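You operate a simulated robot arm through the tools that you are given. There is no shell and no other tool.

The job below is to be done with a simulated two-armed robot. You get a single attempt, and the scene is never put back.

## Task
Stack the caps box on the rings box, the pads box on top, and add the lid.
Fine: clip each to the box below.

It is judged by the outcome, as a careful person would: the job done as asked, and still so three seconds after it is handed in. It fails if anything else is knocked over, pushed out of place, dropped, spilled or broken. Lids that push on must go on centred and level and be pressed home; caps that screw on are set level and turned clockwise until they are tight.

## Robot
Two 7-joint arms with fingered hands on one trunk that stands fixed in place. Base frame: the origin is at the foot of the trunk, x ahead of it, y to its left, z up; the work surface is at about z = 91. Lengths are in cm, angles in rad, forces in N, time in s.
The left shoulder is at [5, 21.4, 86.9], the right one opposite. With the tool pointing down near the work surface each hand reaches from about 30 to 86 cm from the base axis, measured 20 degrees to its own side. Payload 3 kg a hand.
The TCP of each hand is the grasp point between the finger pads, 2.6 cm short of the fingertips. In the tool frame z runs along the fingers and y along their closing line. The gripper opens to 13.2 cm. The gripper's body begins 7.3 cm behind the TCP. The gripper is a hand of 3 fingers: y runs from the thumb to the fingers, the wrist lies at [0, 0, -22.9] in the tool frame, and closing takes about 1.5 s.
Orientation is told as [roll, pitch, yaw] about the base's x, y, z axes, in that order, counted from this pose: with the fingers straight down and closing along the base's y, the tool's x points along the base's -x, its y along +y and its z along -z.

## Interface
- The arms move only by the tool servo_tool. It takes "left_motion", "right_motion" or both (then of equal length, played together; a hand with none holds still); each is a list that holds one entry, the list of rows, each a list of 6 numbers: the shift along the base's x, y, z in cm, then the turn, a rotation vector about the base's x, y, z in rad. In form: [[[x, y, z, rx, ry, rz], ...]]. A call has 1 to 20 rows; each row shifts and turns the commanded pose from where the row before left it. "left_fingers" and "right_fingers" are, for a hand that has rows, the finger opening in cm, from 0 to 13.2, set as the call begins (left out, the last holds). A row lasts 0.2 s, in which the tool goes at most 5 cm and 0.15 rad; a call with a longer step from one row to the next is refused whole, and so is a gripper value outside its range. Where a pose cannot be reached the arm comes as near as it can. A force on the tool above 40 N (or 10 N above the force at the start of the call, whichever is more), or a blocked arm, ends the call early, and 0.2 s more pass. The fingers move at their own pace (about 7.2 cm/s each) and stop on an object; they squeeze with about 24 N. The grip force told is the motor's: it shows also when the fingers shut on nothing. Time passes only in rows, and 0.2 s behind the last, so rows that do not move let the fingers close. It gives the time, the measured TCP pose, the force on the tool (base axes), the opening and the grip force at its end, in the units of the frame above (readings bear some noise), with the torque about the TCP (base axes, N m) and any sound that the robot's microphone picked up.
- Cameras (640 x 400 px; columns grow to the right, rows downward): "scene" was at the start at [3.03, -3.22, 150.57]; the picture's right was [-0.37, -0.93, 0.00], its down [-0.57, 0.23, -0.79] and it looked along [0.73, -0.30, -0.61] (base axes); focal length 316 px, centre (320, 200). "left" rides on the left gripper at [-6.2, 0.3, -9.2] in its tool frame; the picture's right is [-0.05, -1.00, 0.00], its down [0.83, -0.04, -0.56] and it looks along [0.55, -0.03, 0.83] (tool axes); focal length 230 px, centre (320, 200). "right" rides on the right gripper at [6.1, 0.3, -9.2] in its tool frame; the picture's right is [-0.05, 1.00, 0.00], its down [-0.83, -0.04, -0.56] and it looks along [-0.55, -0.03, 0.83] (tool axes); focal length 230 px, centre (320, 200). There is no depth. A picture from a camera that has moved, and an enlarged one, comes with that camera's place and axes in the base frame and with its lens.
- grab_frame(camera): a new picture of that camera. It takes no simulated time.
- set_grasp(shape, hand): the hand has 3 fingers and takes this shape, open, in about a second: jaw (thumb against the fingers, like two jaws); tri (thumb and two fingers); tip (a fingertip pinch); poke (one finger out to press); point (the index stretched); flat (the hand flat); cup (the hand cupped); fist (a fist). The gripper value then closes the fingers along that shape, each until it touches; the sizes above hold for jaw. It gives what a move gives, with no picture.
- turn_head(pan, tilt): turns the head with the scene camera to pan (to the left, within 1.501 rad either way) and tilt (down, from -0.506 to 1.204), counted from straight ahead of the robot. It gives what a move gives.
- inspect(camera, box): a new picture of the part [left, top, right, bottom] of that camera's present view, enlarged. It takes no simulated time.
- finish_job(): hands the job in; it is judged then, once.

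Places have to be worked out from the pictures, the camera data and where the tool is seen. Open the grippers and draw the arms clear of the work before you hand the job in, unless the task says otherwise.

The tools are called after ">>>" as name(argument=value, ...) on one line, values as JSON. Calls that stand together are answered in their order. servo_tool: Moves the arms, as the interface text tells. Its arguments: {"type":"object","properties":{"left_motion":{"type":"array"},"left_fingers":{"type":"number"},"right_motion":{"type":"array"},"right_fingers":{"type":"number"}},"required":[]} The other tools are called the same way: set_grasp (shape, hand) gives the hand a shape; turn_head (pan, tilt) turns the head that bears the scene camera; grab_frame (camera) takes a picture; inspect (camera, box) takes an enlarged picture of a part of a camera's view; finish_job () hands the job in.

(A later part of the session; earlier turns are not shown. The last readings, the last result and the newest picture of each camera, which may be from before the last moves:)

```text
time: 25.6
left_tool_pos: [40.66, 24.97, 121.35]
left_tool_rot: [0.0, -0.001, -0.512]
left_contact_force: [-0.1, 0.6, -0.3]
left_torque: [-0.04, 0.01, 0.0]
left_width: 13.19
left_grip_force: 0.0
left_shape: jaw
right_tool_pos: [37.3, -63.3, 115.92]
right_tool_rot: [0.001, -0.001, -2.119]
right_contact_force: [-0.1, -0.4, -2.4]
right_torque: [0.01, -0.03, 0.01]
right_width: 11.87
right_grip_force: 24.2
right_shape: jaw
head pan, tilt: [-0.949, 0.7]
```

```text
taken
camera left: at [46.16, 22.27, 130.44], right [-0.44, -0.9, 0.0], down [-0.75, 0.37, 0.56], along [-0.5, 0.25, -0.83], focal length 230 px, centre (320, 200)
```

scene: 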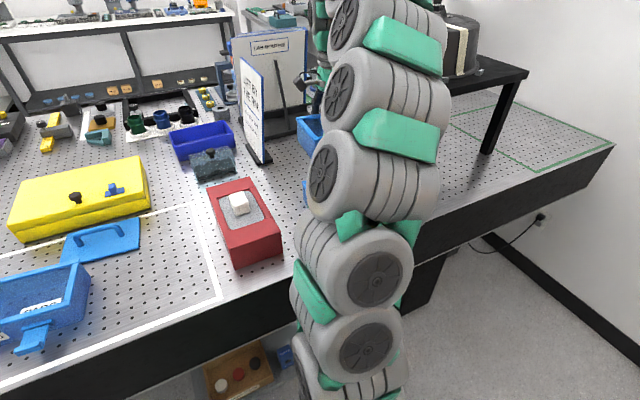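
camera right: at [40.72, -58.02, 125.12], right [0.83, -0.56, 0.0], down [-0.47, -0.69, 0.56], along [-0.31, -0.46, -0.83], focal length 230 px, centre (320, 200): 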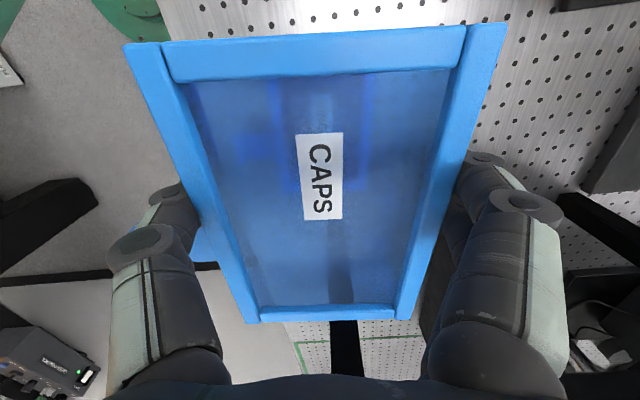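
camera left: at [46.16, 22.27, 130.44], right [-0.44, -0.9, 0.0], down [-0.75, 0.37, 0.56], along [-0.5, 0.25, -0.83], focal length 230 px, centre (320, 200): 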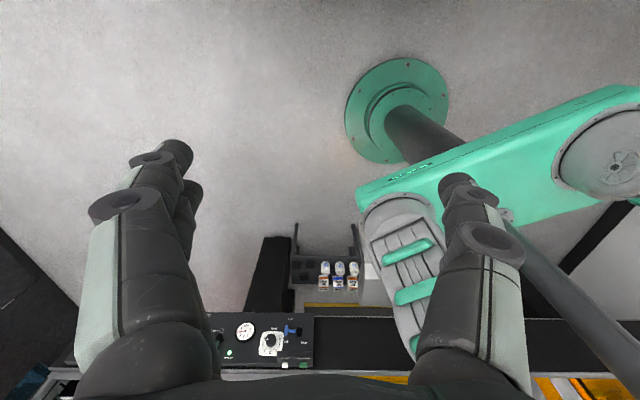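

The right arm blocks the head's view of the rings box, so I bring the left hand's camera around to watch the stack from its left side. First I swing and turn the left arm at height.

>>> servo_tool(left_motion=[[[0, -1.5, 0.3, 0, 0, 0.14], [0, -2, 0.3, 0, 0, 0.14], [0, -2, 0.3, 0, 0, 0.14], [0, -2.5, 0.3, 0, 0, 0.14], [0, -3, 0.2, 0, 0, 0.14], [0, -3, 0, 0, 0, 0.14], [0, -3, 0, 0, 0, 0.14], [0, -3, 0, 0, 0, 0.14], [0, -3, 0, 0, 0, 0.14], [0, -3, 0, 0, 0, 0.14], [0, -3, 0, 0, 0, 0.14], [0, -3, 0, 0, 0, 0.14], [0, -3, 0, 0, 0, 0.14], [0, 0, 0, 0, 0, 0], [0, 0, 0, 0, 0, 0]]])

>>> grab_frame(camera="left")

>>> grab_frame(camera="scene")

```text
time: 28.8
left_tool_pos: [39.58, -5.59, 118.43]
left_tool_rot: [-0.01, 0.002, 1.301]
left_contact_force: [-0.5, -0.9, 0.1]
left_torque: [-0.05, -0.01, -0.02]
left_width: 13.19
left_grip_force: 0.1
left_shape: jaw
left hand out of reach, approached as far as the arm can: row 12, 13
right_tool_pos: [37.3, -63.19, 115.97]
right_tool_rot: [-0.001, 0.0, -2.119]
right_contact_force: [-0.3, -0.7, -2.0]
right_torque: [0.02, -0.04, 0.01]
right_width: 11.88
right_grip_force: 23.9
right_shape: jaw
head pan, tilt: [-0.949, 0.7]
```

```text
taken
camera left: at [40.8, 0.63, 127.56], right [0.98, -0.21, 0.01], down [-0.18, -0.81, 0.56], along [-0.11, -0.55, -0.83], focal length 230 px, centre (320, 200)
```

left: 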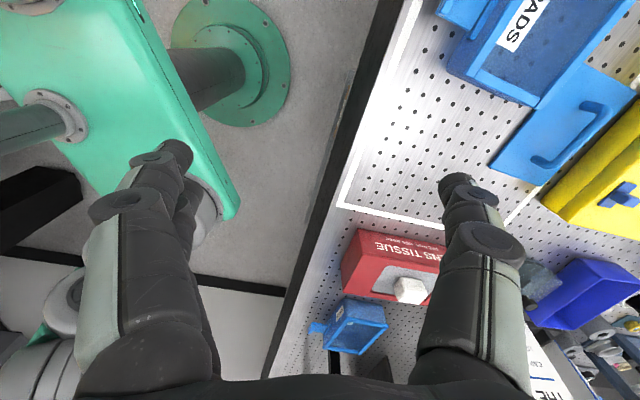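

```text
taken
```

scene: 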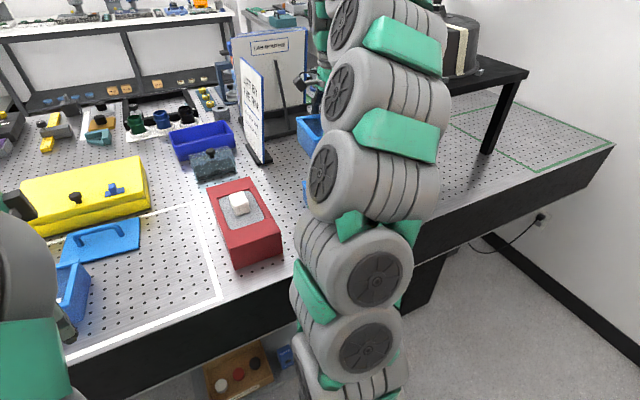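

The left camera can see the rings box from here. I zoom for measurement, then tilt the left hand to bring the held caps box into view too.

>>> inspect(camera="left", box=[290, 280, 410, 370])

>>> servo_tool(left_motion=[[[0, 0, 0, -0.14, 0.03, 0], [0, 0, 0, -0.14, 0.03, 0], [0, 0, 0, -0.14, 0.03, 0], [0, 0, 0, 0, 0, 0]]])

>>> grab_frame(camera="left")

```text
4.44 times, centred on (350, 325) of left
camera zoom: at [40.8, 0.63, 127.56], right [0.98, -0.21, 0.01], down [-0.18, -0.81, 0.56], along [-0.11, -0.55, -0.83], focal length 1022 px, centre (187, -356)
```

zoom: 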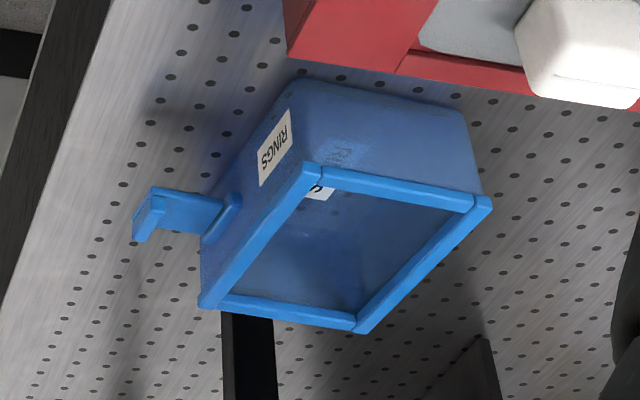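

```text
time: 29.8
left_tool_pos: [39.39, -5.41, 118.47]
left_tool_rot: [-0.024, 0.429, 1.305]
left_contact_force: [0.7, 0.2, 0.4]
left_torque: [-0.02, -0.02, 0.0]
left_width: 13.16
left_grip_force: 0.0
left_shape: jaw
right_tool_pos: [37.23, -63.3, 115.96]
right_tool_rot: [0.0, 0.0, -2.118]
right_contact_force: [-0.1, 0.1, -2.8]
right_torque: [0.04, -0.07, 0.02]
right_width: 11.85
right_grip_force: 24.2
right_shape: jaw
head pan, tilt: [-0.949, 0.7]
```

```text
taken
camera left: at [41.54, 3.78, 124.14], right [0.98, -0.21, 0.0], down [-0.11, -0.51, 0.85], along [-0.18, -0.83, -0.52], focal length 230 px, centre (320, 200)
```

left: 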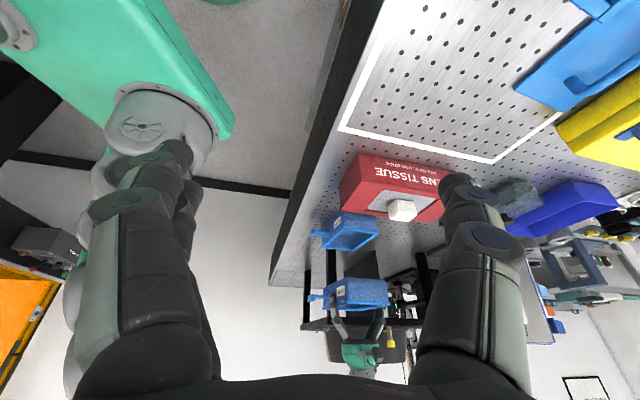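

Now both boxes are in one view. I zoom in.

>>> inspect(camera="left", box=[290, 200, 410, 340])

>>> inspect(camera="left", box=[300, 265, 400, 335])

>>> inspect(camera="left", box=[300, 200, 400, 270])

```text
2.86 times, centred on (350, 270) of left
camera zoom: at [41.54, 3.78, 124.14], right [0.98, -0.21, 0.0], down [-0.11, -0.51, 0.85], along [-0.18, -0.83, -0.52], focal length 657 px, centre (234, 0)
```

zoom: 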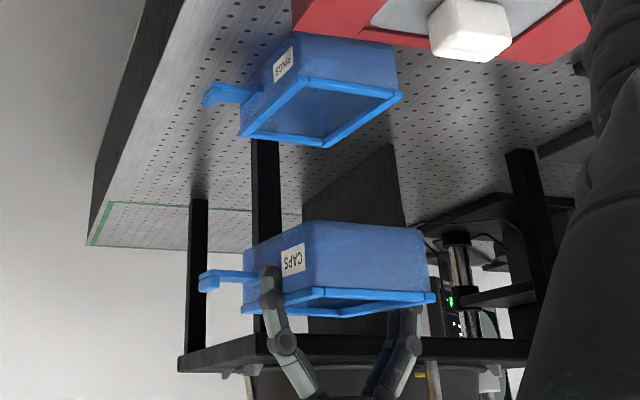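

```text
5.71 times, centred on (350, 300) of left
camera zoom: at [41.54, 3.78, 124.14], right [0.98, -0.21, 0.0], down [-0.11, -0.51, 0.85], along [-0.18, -0.83, -0.52], focal length 1315 px, centre (149, -371)
```

zoom: 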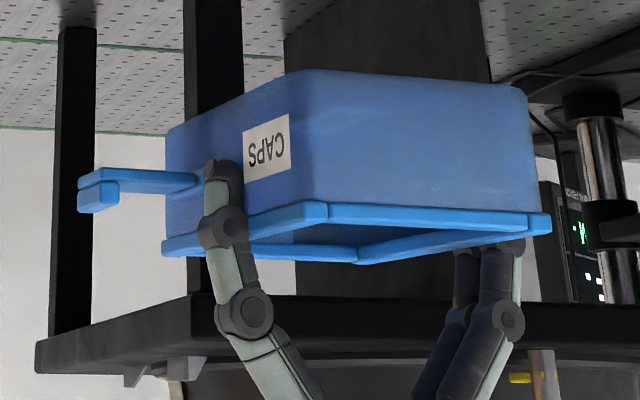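

```text
5.71 times, centred on (350, 235) of left
camera zoom: at [41.54, 3.78, 124.14], right [0.98, -0.21, 0.0], down [-0.11, -0.51, 0.85], along [-0.18, -0.83, -0.52], focal length 1315 px, centre (149, 0)
```

zoom: 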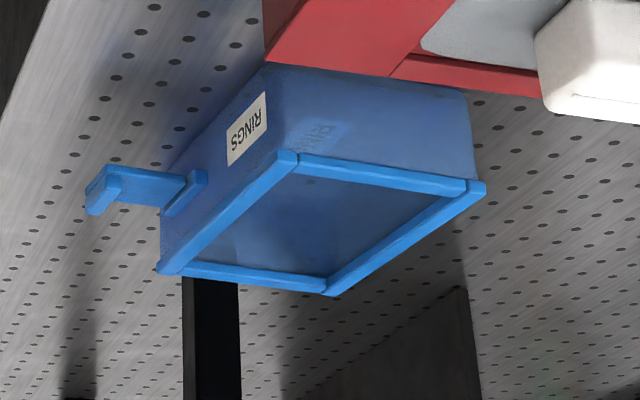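

Combining three views, the rings centre is ≈ (36.0, −65.2) with its front edge at 57.6°. I fine-align the caps box and lower it to about 1.5 cm above the rings rim, then check from the side.

>>> servo_tool(right_motion=[[[-0.1, -0.1, -1.5, 0, 0, -0.008], [-0.08, -0.1, -1.5, 0, 0, -0.008], [0, 0, -1.5, 0, 0, 0], [0, 0, -1.5, 0, 0, 0], [0, 0, -1.5, 0, 0, 0], [0, 0, -1.5, 0, 0, 0], [0, 0, -1.5, 0, 0, 0], [0, 0, -1.2, 0, 0, 0], [0, 0, 0, 0, 0, 0], [0, 0, 0, 0, 0, 0]]])

>>> inspect(camera="left", box=[300, 200, 400, 280])

>>> grab_frame(camera="right")

```text
time: 32.0
left_tool_pos: [39.59, -5.62, 118.3]
left_tool_rot: [-0.022, 0.43, 1.305]
left_contact_force: [0.5, -0.7, 0.6]
left_torque: [0.02, 0.01, -0.02]
left_width: 13.2
left_grip_force: 0.0
left_shape: jaw
right_tool_pos: [37.18, -63.54, 104.32]
right_tool_rot: [0.0, 0.0, -2.134]
right_contact_force: [-0.1, 0.0, -2.5]
right_torque: [0.01, -0.06, 0.02]
right_width: 11.89
right_grip_force: 23.8
right_shape: jaw
head pan, tilt: [-0.949, 0.7]
```

```text
5.00 times, centred on (350, 240) of left
camera zoom: at [41.55, 3.77, 124.15], right [0.98, -0.21, 0.0], down [-0.11, -0.51, 0.85], along [-0.18, -0.83, -0.53], focal length 1150 px, centre (170, 0)
```

zoom: 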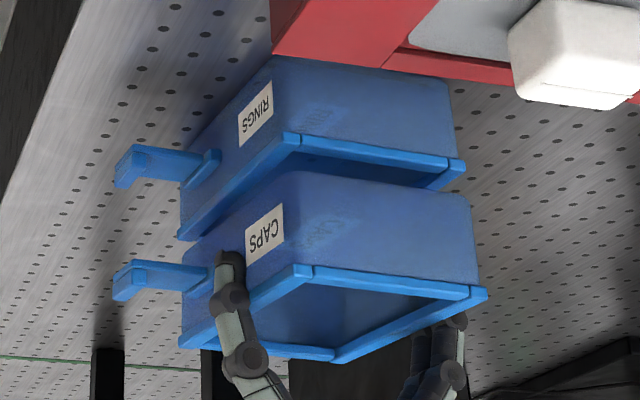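

```text
taken
camera right: at [40.73, -58.39, 113.45], right [0.82, -0.58, 0.0], down [-0.48, -0.68, 0.56], along [-0.32, -0.45, -0.83], focal length 230 px, centre (320, 200)
```

right: 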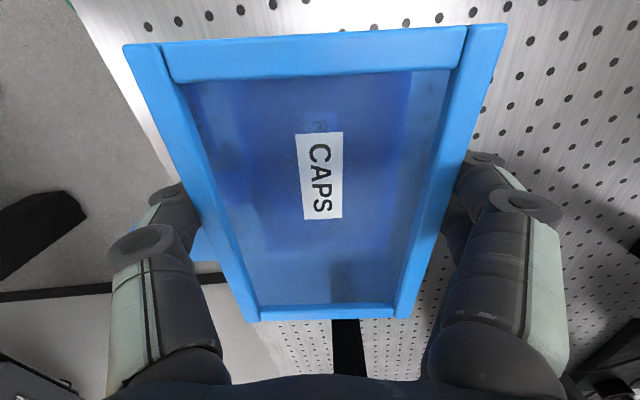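

Alignment looks good to within a few millimetres. I lower to just above contact and zoom in tightly to check the margins.

>>> servo_tool(right_motion=[[[0, 0, -0.4, 0, 0, 0], [0, 0, -0.4, 0, 0, 0], [0, 0, -0.3, 0, 0, 0], [0, 0, 0, 0, 0, 0]]])

>>> inspect(camera="left", box=[320, 215, 380, 255])

>>> inspect(camera="left", box=[300, 215, 360, 275])

```text
time: 33.0
left_tool_pos: [39.57, -5.63, 118.25]
left_tool_rot: [-0.024, 0.43, 1.304]
left_contact_force: [-0.3, -0.2, -0.1]
left_torque: [0.01, 0.02, 0.01]
left_width: 13.2
left_grip_force: 0.1
left_shape: jaw
right_tool_pos: [37.09, -63.47, 103.07]
right_tool_rot: [0.001, 0.001, -2.135]
right_contact_force: [0.1, 0.0, -3.2]
right_torque: [-0.01, -0.06, -0.03]
right_width: 11.87
right_grip_force: 23.8
right_shape: jaw
head pan, tilt: [-0.949, 0.7]
```

```text
10.00 times, centred on (350, 235) of left
camera zoom: at [41.55, 3.77, 124.15], right [0.98, -0.21, 0.0], down [-0.11, -0.51, 0.85], along [-0.18, -0.83, -0.53], focal length 2301 px, centre (20, -150)
```

zoom: 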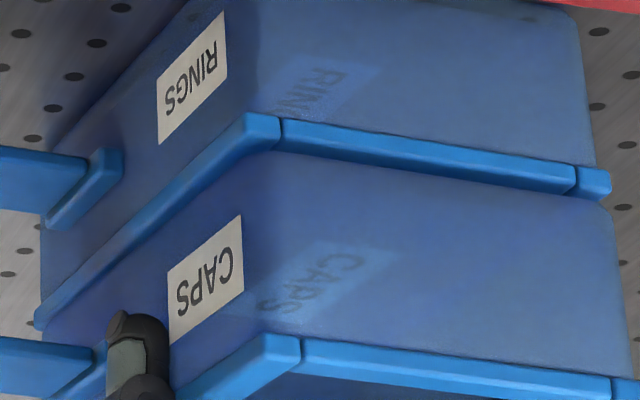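

```text
6.67 times, centred on (330, 245) of left
camera zoom: at [41.55, 3.77, 124.15], right [0.98, -0.21, 0.0], down [-0.11, -0.51, 0.85], along [-0.18, -0.83, -0.53], focal length 1534 px, centre (253, -100)
```

zoom: 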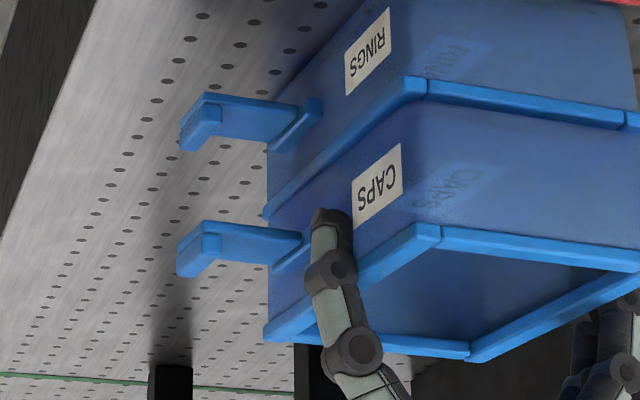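

Looks well placed; I check the back-left and front edges for collinearity between the two boxes at higher zoom.

>>> inspect(camera="left", box=[360, 212, 400, 262])

>>> inspect(camera="left", box=[315, 220, 355, 270])

```text
8.00 times, centred on (380, 237) of left
camera zoom: at [41.55, 3.77, 124.15], right [0.98, -0.21, 0.0], down [-0.11, -0.51, 0.85], along [-0.18, -0.83, -0.53], focal length 1841 px, centre (-160, -96)
```

zoom: 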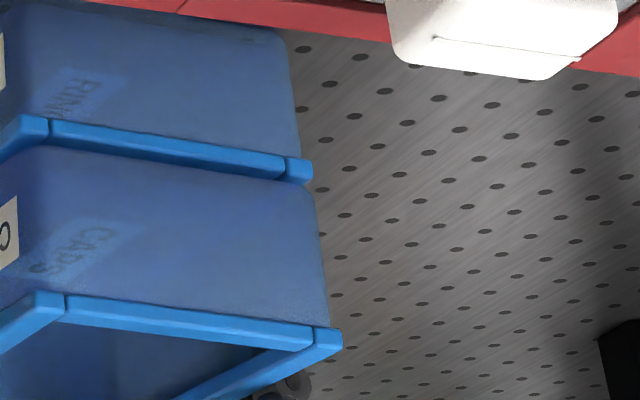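

```text
8.00 times, centred on (335, 245) of left
camera zoom: at [41.55, 3.77, 124.15], right [0.98, -0.21, 0.0], down [-0.11, -0.51, 0.85], along [-0.18, -0.83, -0.53], focal length 1841 px, centre (200, -160)
```

zoom: 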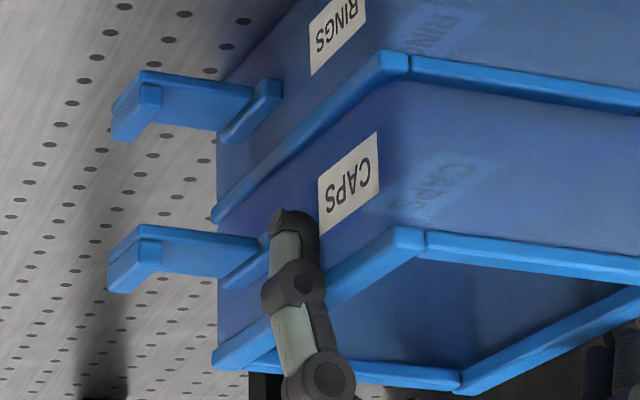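

Reading edges: caps needs about +0.012 rad yaw, and its right end droops about 1.4°. I correct both, then lower gently to contact.

>>> servo_tool(right_motion=[[[0, 0, 0, -0.02, 0.013, 0.012], [0, 0, 0, 0, 0, 0], [0, 0, 0, 0, 0, 0]]])

>>> inspect(camera="left", box=[315, 220, 355, 270])

>>> inspect(camera="left", box=[360, 212, 400, 262])

```text
time: 33.8
left_tool_pos: [39.65, -5.52, 118.24]
left_tool_rot: [-0.024, 0.431, 1.304]
left_contact_force: [-0.1, -0.4, -0.5]
left_torque: [-0.01, 0.0, 0.01]
left_width: 13.19
left_grip_force: 0.0
left_shape: jaw
right_tool_pos: [37.11, -63.5, 103.09]
right_tool_rot: [0.0, -0.023, -2.122]
right_contact_force: [0.1, -0.6, -2.9]
right_torque: [0.06, -0.03, 0.0]
right_width: 11.87
right_grip_force: 24.0
right_shape: jaw
head pan, tilt: [-0.949, 0.7]
```

```text
8.00 times, centred on (335, 245) of left
camera zoom: at [41.54, 3.77, 124.15], right [0.98, -0.21, 0.0], down [-0.11, -0.51, 0.85], along [-0.18, -0.83, -0.53], focal length 1841 px, centre (200, -160)
```

zoom: 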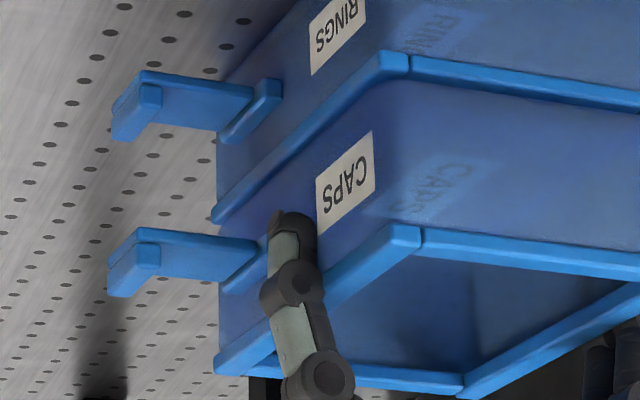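

```text
8.00 times, centred on (380, 237) of left
camera zoom: at [41.54, 3.77, 124.15], right [0.98, -0.21, 0.0], down [-0.11, -0.51, 0.85], along [-0.18, -0.83, -0.53], focal length 1841 px, centre (-160, -96)
```

zoom: 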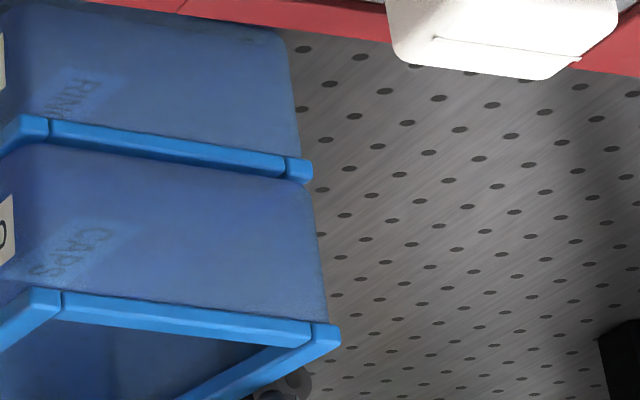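

Corners now line up. I lower in small steps to contact.

>>> servo_tool(right_motion=[[[0, 0, -0.15, 0, 0, 0], [0, 0, -0.1, 0, 0, 0], [0, 0, -0.1, 0, 0, 0], [0, 0, 0, 0, 0, 0]]])

>>> inspect(camera="left", box=[310, 215, 400, 275])

```text
time: 34.8
left_tool_pos: [39.66, -5.57, 118.43]
left_tool_rot: [-0.022, 0.43, 1.305]
left_contact_force: [-0.2, 0.1, 0.9]
left_torque: [0.0, -0.01, 0.02]
left_width: 13.2
left_grip_force: 0.2
left_shape: jaw
right_tool_pos: [37.07, -63.39, 102.88]
right_tool_rot: [-0.001, -0.024, -2.124]
right_contact_force: [-0.4, 1.5, 10.6]
right_torque: [-0.06, -0.2, 0.01]
right_width: 11.84
right_grip_force: 24.5
right_shape: jaw
head pan, tilt: [-0.949, 0.7]
```

```text
6.67 times, centred on (355, 245) of left
camera zoom: at [41.53, 3.79, 124.16], right [0.98, -0.21, 0.0], down [-0.11, -0.51, 0.85], along [-0.18, -0.83, -0.53], focal length 1534 px, centre (87, -100)
```

zoom: 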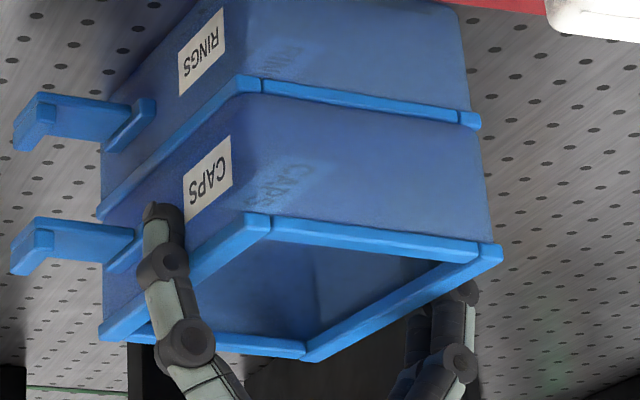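

Contact at TCP z ≈ 102.9 with about 10 N. I look closely at the seam for any sign of a nesting step or gap.

>>> inspect(camera="left", box=[335, 222, 365, 242])

>>> inspect(camera="left", box=[360, 222, 390, 242])

>>> inspect(camera="left", box=[318, 228, 348, 252])

```text
16.00 times, centred on (350, 232) of left
camera zoom: at [41.53, 3.79, 124.16], right [0.98, -0.21, 0.0], down [-0.11, -0.51, 0.85], along [-0.18, -0.83, -0.53], focal length 3681 px, centre (-160, -312)
```

zoom: 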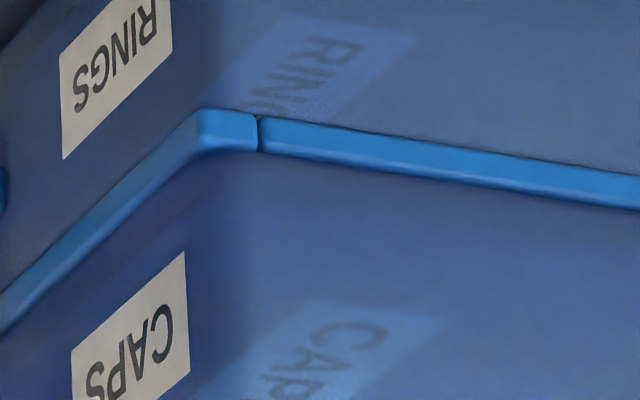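

```text
16.00 times, centred on (375, 232) of left
camera zoom: at [41.53, 3.79, 124.16], right [0.98, -0.21, 0.0], down [-0.11, -0.51, 0.85], along [-0.18, -0.83, -0.53], focal length 3681 px, centre (-560, -312)
```

zoom: 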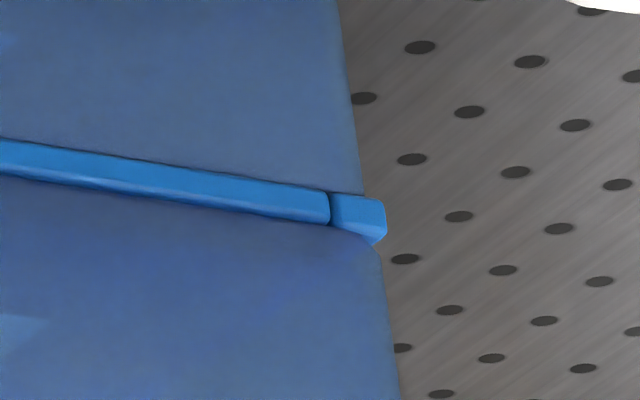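

```text
16.00 times, centred on (333, 240) of left
camera zoom: at [41.53, 3.79, 124.16], right [0.98, -0.21, 0.0], down [-0.11, -0.51, 0.85], along [-0.18, -0.83, -0.53], focal length 3681 px, centre (112, -440)
```

zoom: 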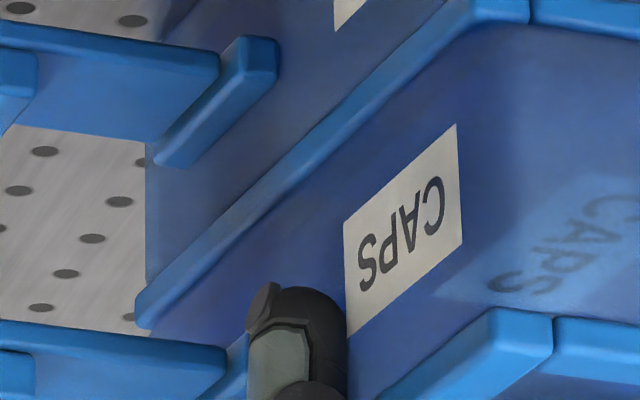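

Caps sits about 1.5–2 mm too far back. I lift a hair, shift it forward, and set it down again.

>>> servo_tool(right_motion=[[[0, 0, 0.35, 0, 0, 0], [-0.13, 0.08, 0, 0, 0, 0], [0, 0, 0, 0, 0, 0], [0, 0, -0.2, 0, 0, 0], [0, 0, -0.12, 0, 0, 0], [0, 0, 0, 0, 0, 0]]])

>>> inspect(camera="left", box=[360, 222, 390, 242])

>>> inspect(camera="left", box=[310, 215, 400, 275])

```text
time: 36.2
left_tool_pos: [39.69, -5.46, 118.41]
left_tool_rot: [-0.024, 0.428, 1.303]
left_contact_force: [-0.2, -0.4, -0.4]
left_torque: [-0.02, -0.04, 0.01]
left_width: 13.2
left_grip_force: 0.0
left_shape: jaw
right_tool_pos: [37.02, -63.34, 102.88]
right_tool_rot: [-0.001, -0.024, -2.123]
right_contact_force: [-0.5, 0.3, 4.6]
right_torque: [-0.11, -0.23, 0.01]
right_width: 11.9
right_grip_force: 23.5
right_shape: jaw
head pan, tilt: [-0.949, 0.7]
```

```text
16.00 times, centred on (375, 232) of left
camera zoom: at [41.54, 3.78, 124.15], right [0.98, -0.21, 0.0], down [-0.11, -0.51, 0.85], along [-0.18, -0.83, -0.53], focal length 3681 px, centre (-560, -312)
```

zoom: 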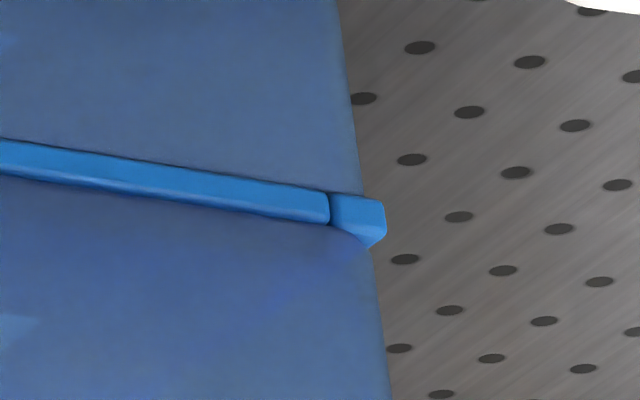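

```text
6.67 times, centred on (355, 245) of left
camera zoom: at [41.54, 3.78, 124.15], right [0.98, -0.21, 0.0], down [-0.11, -0.51, 0.85], along [-0.18, -0.83, -0.53], focal length 1534 px, centre (87, -100)
```

zoom: 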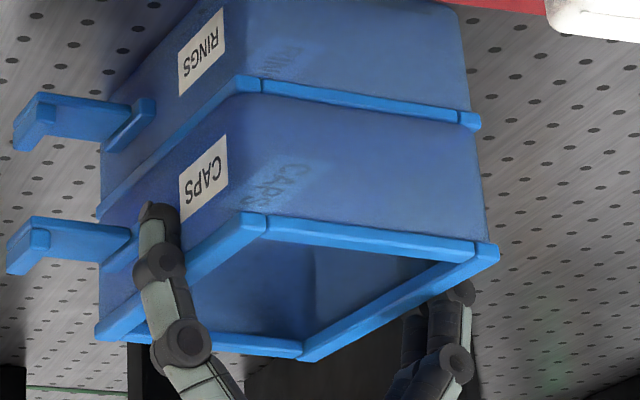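

The edges are now collinear. I open the fingers to release the caps box.

>>> servo_tool(right_motion=[[[0, 0, 0, 0, 0, 0], [0, 0, 0, 0, 0, 0], [0, 0, 0, 0, 0, 0], [0, 0, 0, 0, 0, 0]]], right_fingers=13.2)

>>> inspect(camera="left", box=[310, 215, 400, 275])

>>> grab_frame(camera="right")

```text
time: 37.2
left_tool_pos: [39.67, -5.63, 118.31]
left_tool_rot: [-0.021, 0.428, 1.302]
left_contact_force: [0.1, 1.0, -0.4]
left_torque: [0.02, -0.01, -0.01]
left_width: 13.21
left_grip_force: 0.0
left_shape: jaw
right_tool_pos: [36.92, -63.37, 102.77]
right_tool_rot: [0.0, -0.024, -2.122]
right_contact_force: [-0.8, -0.4, 0.4]
right_torque: [0.04, 0.01, 0.01]
right_width: 13.19
right_grip_force: 0.2
right_shape: jaw
head pan, tilt: [-0.949, 0.7]
```

```text
6.67 times, centred on (355, 245) of left
camera zoom: at [41.54, 3.77, 124.15], right [0.98, -0.21, 0.0], down [-0.11, -0.51, 0.85], along [-0.18, -0.83, -0.53], focal length 1534 px, centre (87, -100)
```

zoom: 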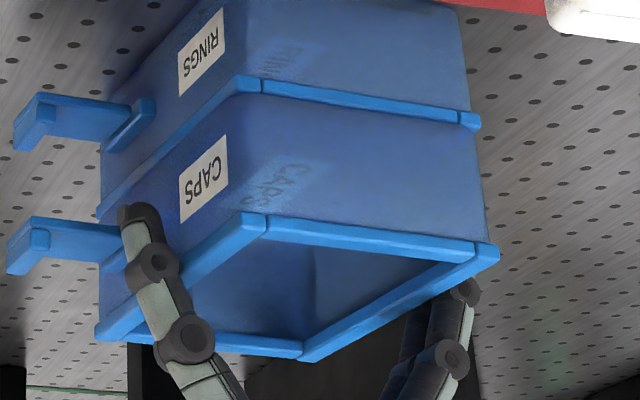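

```text
taken
camera right: at [40.58, -57.99, 111.85], right [0.82, -0.57, 0.0], down [-0.46, -0.67, 0.57], along [-0.33, -0.47, -0.82], focal length 230 px, centre (320, 200)
```

right: 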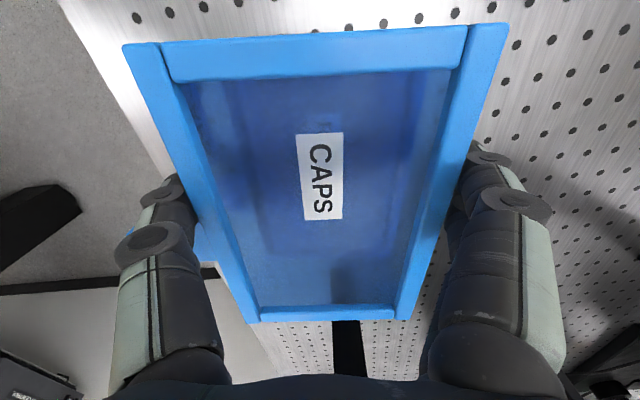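

Caps is seated and stays put. I raise the hand straight clear and restore its level, then look at the "poke" hand shape for swinging up the rings latch.

>>> servo_tool(right_motion=[[[0, 0, 0.5, 0, 0, 0], [0, 0, 1, 0, 0, 0], [0, 0, 1.5, 0, 0, 0], [0, 0, 2, 0, 0, 0], [0, 0, 2, 0, 0, 0], [0, 0, 2, 0.02, -0.013, 0], [0, 0, 2, 0, 0, 0], [0, 0, 2, 0, 0, 0], [0, 0, 0, 0, 0, 0]]])

>>> inspect(camera="left", box=[310, 205, 400, 275])

>>> set_grasp(shape="poke", hand="right")

>>> grab_frame(camera="right")

>>> grab_frame(camera="left")

```text
time: 39.2
left_tool_pos: [39.52, -5.51, 118.35]
left_tool_rot: [-0.023, 0.428, 1.305]
left_contact_force: [-0.2, -0.4, 0.0]
left_torque: [-0.02, 0.02, 0.02]
left_width: 13.18
left_grip_force: 0.0
left_shape: jaw
right_tool_pos: [36.88, -63.32, 115.77]
right_tool_rot: [0.0, -0.001, -2.123]
right_contact_force: [0.3, -0.1, 0.4]
right_torque: [-0.01, 0.02, 0.02]
right_width: 13.21
right_grip_force: 0.1
right_shape: jaw
head pan, tilt: [-0.949, 0.7]
```

```text
5.71 times, centred on (355, 240) of left
camera zoom: at [41.54, 3.77, 124.15], right [0.98, -0.21, 0.0], down [-0.11, -0.51, 0.85], along [-0.18, -0.83, -0.53], focal length 1315 px, centre (120, -29)
```

zoom: 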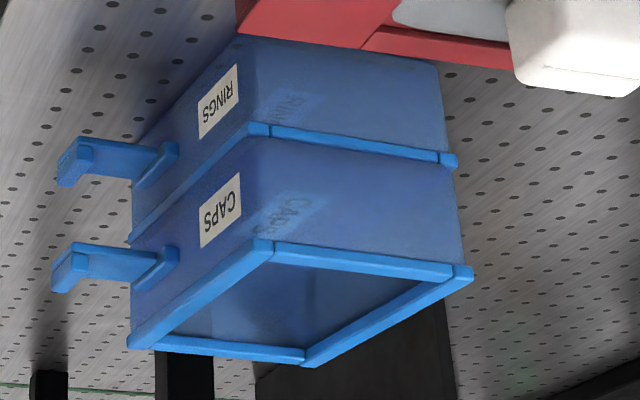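

```text
time: 40.1
left_tool_pos: [39.53, -5.57, 118.34]
left_tool_rot: [-0.022, 0.429, 1.305]
left_contact_force: [-0.3, -0.5, -0.2]
left_torque: [-0.01, -0.02, -0.05]
left_width: 13.19
left_grip_force: 0.1
left_shape: jaw
right_tool_pos: [36.99, -63.53, 115.74]
right_tool_rot: [-0.003, -0.001, -2.123]
right_contact_force: [-0.3, 0.0, -0.5]
right_torque: [-0.01, 0.03, 0.02]
right_width: 0.0
right_grip_force: 0.1
right_shape: poke
head pan, tilt: [-0.949, 0.7]
```

```text
taken
camera right: at [40.48, -58.18, 124.94], right [0.82, -0.57, 0.0], down [-0.47, -0.68, 0.56], along [-0.32, -0.46, -0.83], focal length 230 px, centre (320, 200)
```

right: 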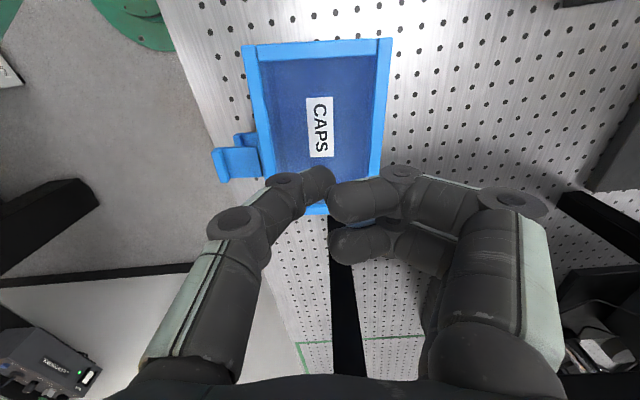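

```text
taken
camera left: at [41.54, 3.77, 124.15], right [0.98, -0.21, 0.0], down [-0.11, -0.51, 0.85], along [-0.18, -0.83, -0.53], focal length 230 px, centre (320, 200)
```

left: 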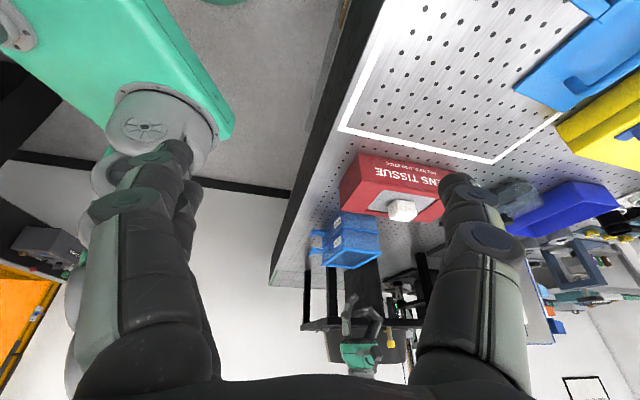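

The two-box stack is neat. I look closer at this hand shape, and let a moment pass in case it is still forming.

>>> servo_tool(right_motion=[[[0, 0, 0, 0, 0, 0], [0, 0, 0, 0, 0, 0], [0, 0, 0, 0, 0, 0]]])

>>> inspect(camera="right", box=[120, 120, 560, 400])

>>> inspect(camera="left", box=[310, 260, 420, 380])

```text
time: 40.9
left_tool_pos: [39.6, -5.58, 118.31]
left_tool_rot: [-0.022, 0.429, 1.305]
left_contact_force: [0.5, -0.1, -0.5]
left_torque: [0.01, -0.02, 0.0]
left_width: 13.19
left_grip_force: 0.0
left_shape: jaw
right_tool_pos: [36.95, -63.31, 115.76]
right_tool_rot: [0.0, 0.0, -2.122]
right_contact_force: [0.1, 0.1, -0.4]
right_torque: [-0.03, -0.01, 0.05]
right_width: 0.01
right_grip_force: 0.1
right_shape: poke
head pan, tilt: [-0.949, 0.7]
```

```text
1.43 times, centred on (340, 260) of right
camera zoom: at [40.48, -58.18, 124.94], right [0.82, -0.57, 0.0], down [-0.47, -0.68, 0.56], along [-0.32, -0.46, -0.83], focal length 329 px, centre (291, 114)
```

zoom: 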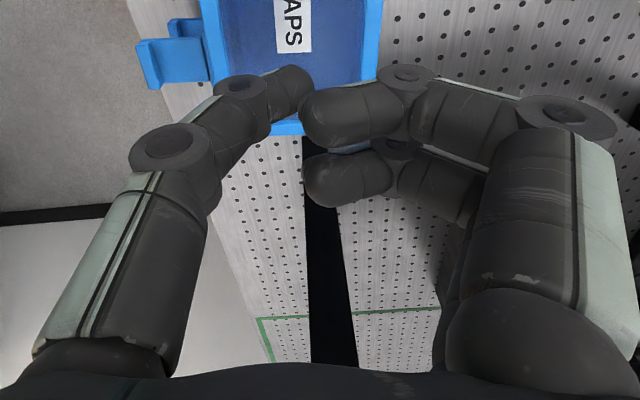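

```text
3.33 times, centred on (365, 320) of left
camera zoom: at [41.54, 3.77, 124.15], right [0.98, -0.21, 0.0], down [-0.11, -0.51, 0.85], along [-0.18, -0.83, -0.53], focal length 767 px, centre (170, -200)
```

zoom: 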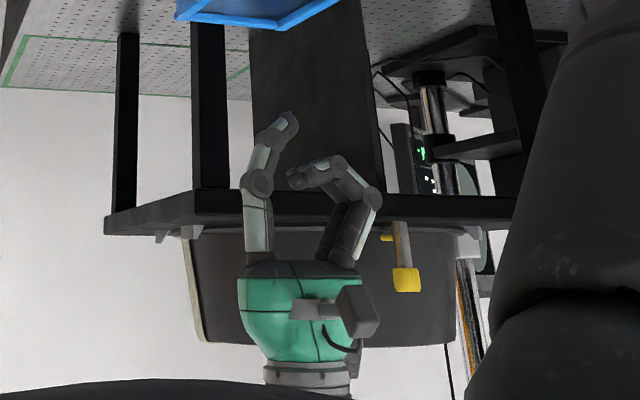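

In "poke" the bent thumb leads by only about 4 cm. I try "point" to see whether a straight finger leads further.

>>> set_grasp(shape="point", hand="right")

>>> inspect(camera="right", box=[120, 100, 600, 400])

>>> inspect(camera="left", box=[310, 240, 420, 380])

```text
time: 41.8
left_tool_pos: [39.57, -5.52, 118.37]
left_tool_rot: [-0.022, 0.429, 1.303]
left_contact_force: [0.3, -0.8, -1.3]
left_torque: [0.01, -0.02, 0.04]
left_width: 13.19
left_grip_force: 0.0
left_shape: jaw
right_tool_pos: [37.05, -63.4, 115.68]
right_tool_rot: [0.0, -0.001, -2.122]
right_contact_force: [-0.1, -0.1, -1.0]
right_torque: [0.05, 0.0, -0.01]
right_width: 0.01
right_grip_force: 0.0
right_shape: point
head pan, tilt: [-0.949, 0.7]
```

```text
1.33 times, centred on (360, 250) of right
camera zoom: at [40.48, -58.18, 124.94], right [0.82, -0.57, 0.0], down [-0.47, -0.68, 0.56], along [-0.32, -0.46, -0.83], focal length 307 px, centre (267, 133)
```

zoom: 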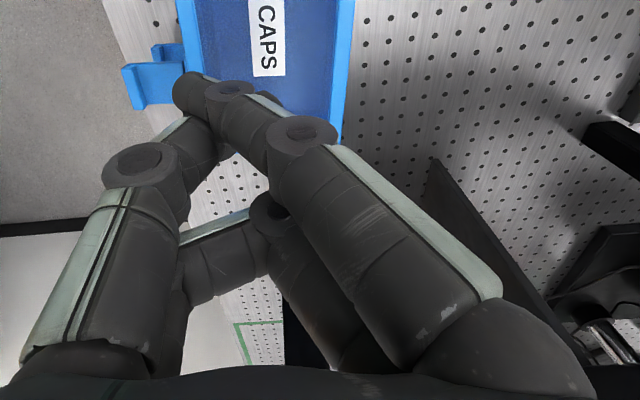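

```text
2.86 times, centred on (365, 310) of left
camera zoom: at [41.54, 3.77, 124.15], right [0.98, -0.21, 0.0], down [-0.11, -0.51, 0.85], along [-0.18, -0.83, -0.53], focal length 657 px, centre (191, -114)
```

zoom: 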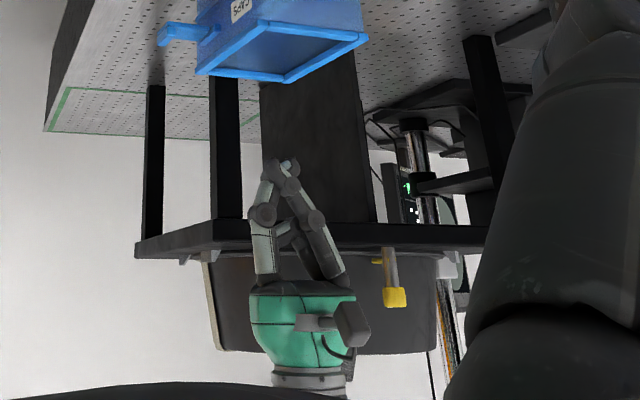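

The finger value may still be closing this shape; I open it to see the stretched index alone.

>>> servo_tool(right_motion=[[[0, 0, 0, 0, 0, 0], [0, 0, 0, 0, 0, 0], [0, 0, 0, 0, 0, 0], [0, 0, 0, 0, 0, 0], [0, 0, 0, 0, 0, 0]]], right_fingers=13.2)

>>> inspect(camera="right", box=[120, 100, 600, 400])

>>> inspect(camera="left", box=[310, 240, 420, 380])

```text
time: 43.0
left_tool_pos: [39.66, -5.62, 118.27]
left_tool_rot: [-0.024, 0.431, 1.304]
left_contact_force: [0.3, 0.7, -0.8]
left_torque: [0.01, 0.0, -0.02]
left_width: 13.2
left_grip_force: 0.1
left_shape: jaw
right_tool_pos: [36.97, -63.47, 115.77]
right_tool_rot: [-0.001, -0.001, -2.123]
right_contact_force: [-0.4, 0.0, -0.1]
right_torque: [0.02, 0.0, 0.01]
right_width: 0.01
right_grip_force: 0.1
right_shape: point
head pan, tilt: [-0.949, 0.7]
```

```text
1.33 times, centred on (360, 250) of right
camera zoom: at [40.48, -58.18, 124.95], right [0.82, -0.57, 0.0], down [-0.47, -0.68, 0.56], along [-0.32, -0.46, -0.83], focal length 307 px, centre (267, 133)
```

zoom: 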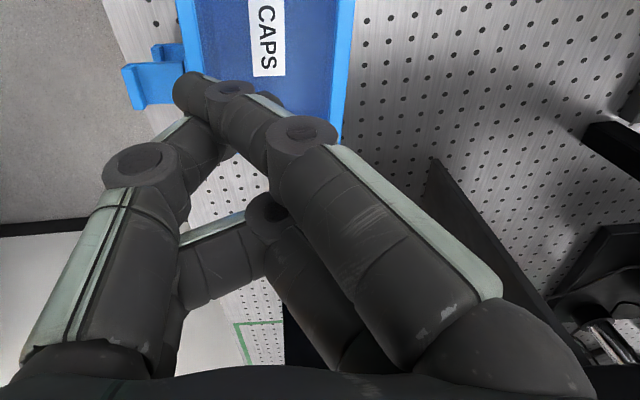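

```text
2.86 times, centred on (365, 310) of left
camera zoom: at [41.54, 3.77, 124.15], right [0.98, -0.21, 0.0], down [-0.11, -0.51, 0.85], along [-0.18, -0.83, -0.53], focal length 657 px, centre (191, -114)
```

zoom: 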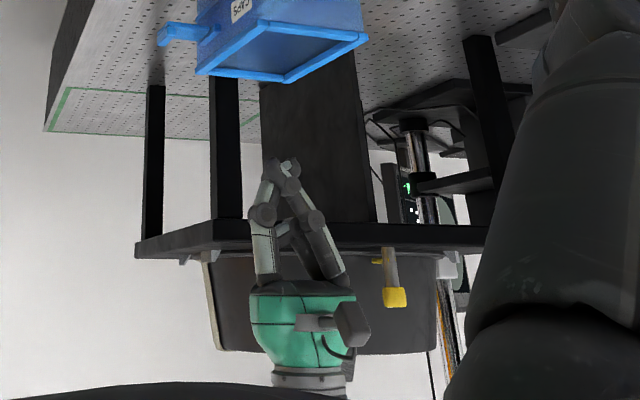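

"Point" is a converging wedge. Better: the open jaw's straight thumb alone is a good prod. I set jaw, back the hand away toward the robot and turn it so it can approach the rings latch from the front.

>>> set_grasp(shape="jaw", hand="right")

>>> servo_tool(right_motion=[[[-1.19, 0.59, 0.14, 0, 0, 0.139], [-1.19, 0.59, 0.14, 0, 0, 0.139], [-1.19, 0.59, 0.14, 0, 0, 0.139], [-1.19, 0.59, 0.14, 0, 0, 0.139], [-1.19, 0.59, 0.14, 0, 0, 0.139], [-1.19, 0.59, 0.14, 0, 0, 0.139], [-1.19, 0.59, 0.14, 0, 0, 0.139], [-1.19, 0.59, 0.14, 0, 0, 0.139], [-1.19, 0.59, 0.14, 0, 0, 0.139], [-1.19, 0.59, 0.14, 0, 0, 0.139], [-1.19, 0.59, 0.14, 0, 0, 0.139], [-1.19, 0.59, 0.14, 0, 0, 0.139], [-1.19, 0.59, 0.14, 0, 0, 0.139], [-1.19, 0.59, 0.14, 0, 0, 0.139], [-1.19, 0.59, 0.14, 0, 0, 0.139], [-1.19, 0.59, 0.14, 0, 0, 0.139], [0, 0, 0, 0, 0, 0]]])

>>> grab_frame(camera="left")

>>> grab_frame(camera="scene")

```text
time: 43.9
left_tool_pos: [39.54, -5.66, 118.41]
left_tool_rot: [-0.022, 0.431, 1.304]
left_contact_force: [0.4, -0.8, -0.8]
left_torque: [-0.03, -0.01, -0.01]
left_width: 13.21
left_grip_force: 0.1
left_shape: jaw
right_tool_pos: [36.9, -63.26, 115.73]
right_tool_rot: [0.001, 0.0, -2.121]
right_contact_force: [-0.5, -0.2, -0.5]
right_torque: [0.01, 0.02, 0.02]
right_width: 9.49
right_grip_force: 0.1
right_shape: jaw
head pan, tilt: [-0.949, 0.7]
```

```text
time: 47.5
left_tool_pos: [39.51, -5.54, 118.33]
left_tool_rot: [-0.024, 0.429, 1.303]
left_contact_force: [-0.3, -0.1, -1.0]
left_torque: [-0.04, 0.02, 0.01]
left_width: 13.19
left_grip_force: 0.0
left_shape: jaw
right_tool_pos: [18.04, -53.96, 118.01]
right_tool_rot: [0.001, 0.001, 0.101]
right_contact_force: [0.4, -0.5, -0.3]
right_torque: [0.01, -0.01, -0.01]
right_width: 9.48
right_grip_force: 0.1
right_shape: jaw
head pan, tilt: [-0.949, 0.7]
```

```text
taken
camera left: at [41.54, 3.77, 124.15], right [0.98, -0.21, 0.0], down [-0.11, -0.51, 0.85], along [-0.18, -0.83, -0.53], focal length 230 px, centre (320, 200)
```

left: 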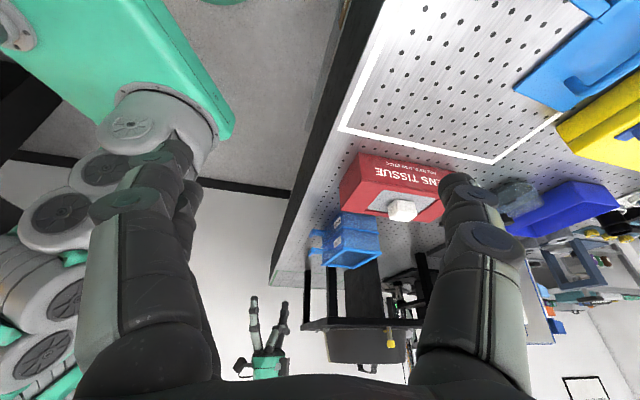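

```text
taken
```

scene: 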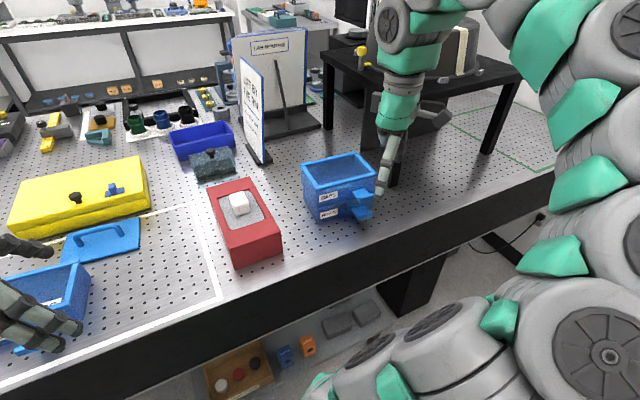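

Reachable, and the head now sees the stack front. I tilt the hand to about 25° below horizontal here in free space and open the jaw fully.

>>> servo_tool(right_motion=[[[0, 0, 0, 0.0142, -0.141, 0], [0, 0, 0, 0.0142, -0.141, 0], [0, 0, 0, 0.0142, -0.141, 0], [0, 0, 0, 0.0142, -0.141, 0], [0, 0, 0, 0.0142, -0.141, 0], [0, 0, 0, 0.0142, -0.141, 0], [0, 0, 0, 0.0142, -0.141, 0], [0, 0, 0, 0.0142, -0.141, 0], [0, 0, 0, 0, 0, 0]]], right_fingers=13.2)

>>> grab_frame(camera="scene")

>>> grab_frame(camera="right")

>>> inspect(camera="left", box=[180, 200, 420, 380])

```text
time: 49.5
left_tool_pos: [39.68, -5.62, 118.26]
left_tool_rot: [-0.024, 0.431, 1.303]
left_contact_force: [0.8, 0.8, -0.2]
left_torque: [-0.02, -0.02, -0.03]
left_width: 13.19
left_grip_force: 0.1
left_shape: jaw
right_tool_pos: [18.6, -53.93, 119.24]
right_tool_rot: [0.011, -1.128, 0.088]
right_contact_force: [0.1, -0.3, 0.5]
right_torque: [0.01, -0.02, 0.04]
right_width: 9.48
right_grip_force: 0.0
right_shape: jaw
right hand out of reach, approached as far as the arm can: row 8
head pan, tilt: [-0.949, 0.7]
```

```text
taken
```

scene: 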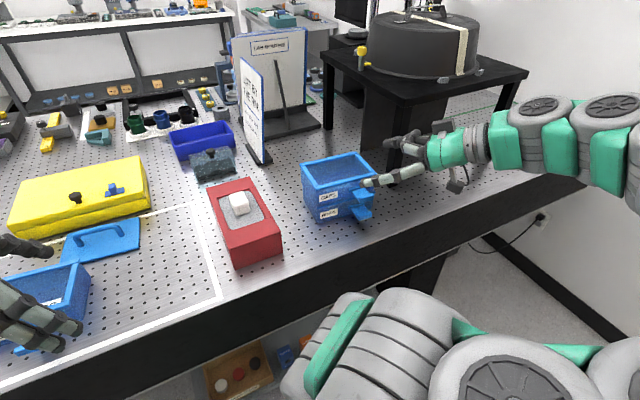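

```text
taken
camera right: at [7.61, -54.6, 117.59], right [-0.07, 1.0, 0.05], down [-0.14, -0.06, 0.99], along [0.99, 0.07, 0.15], focal length 230 px, centre (320, 200)
```

right: 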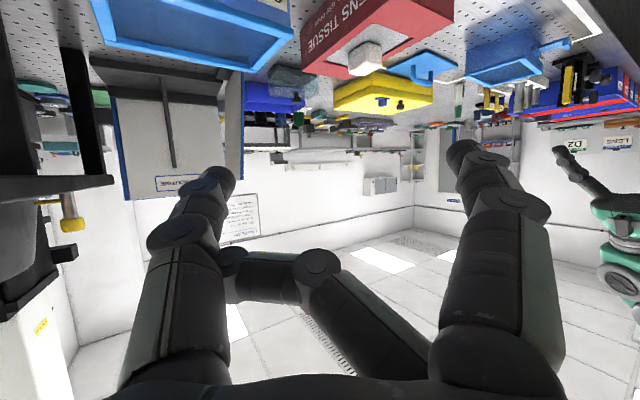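

```text
2.22 times, centred on (300, 290) of left
camera zoom: at [41.54, 3.77, 124.15], right [0.98, -0.21, 0.0], down [-0.11, -0.51, 0.85], along [-0.18, -0.83, -0.53], focal length 511 px, centre (364, 0)
```

zoom: 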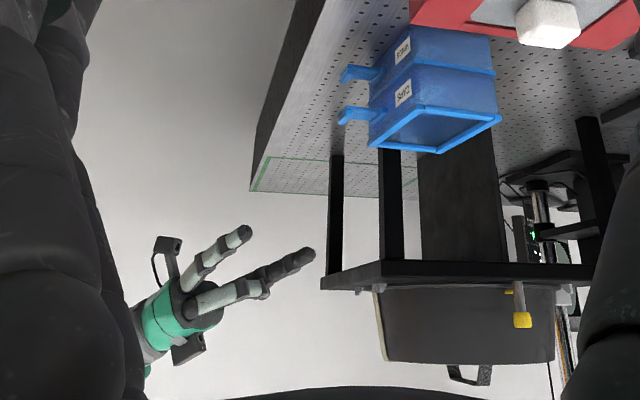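

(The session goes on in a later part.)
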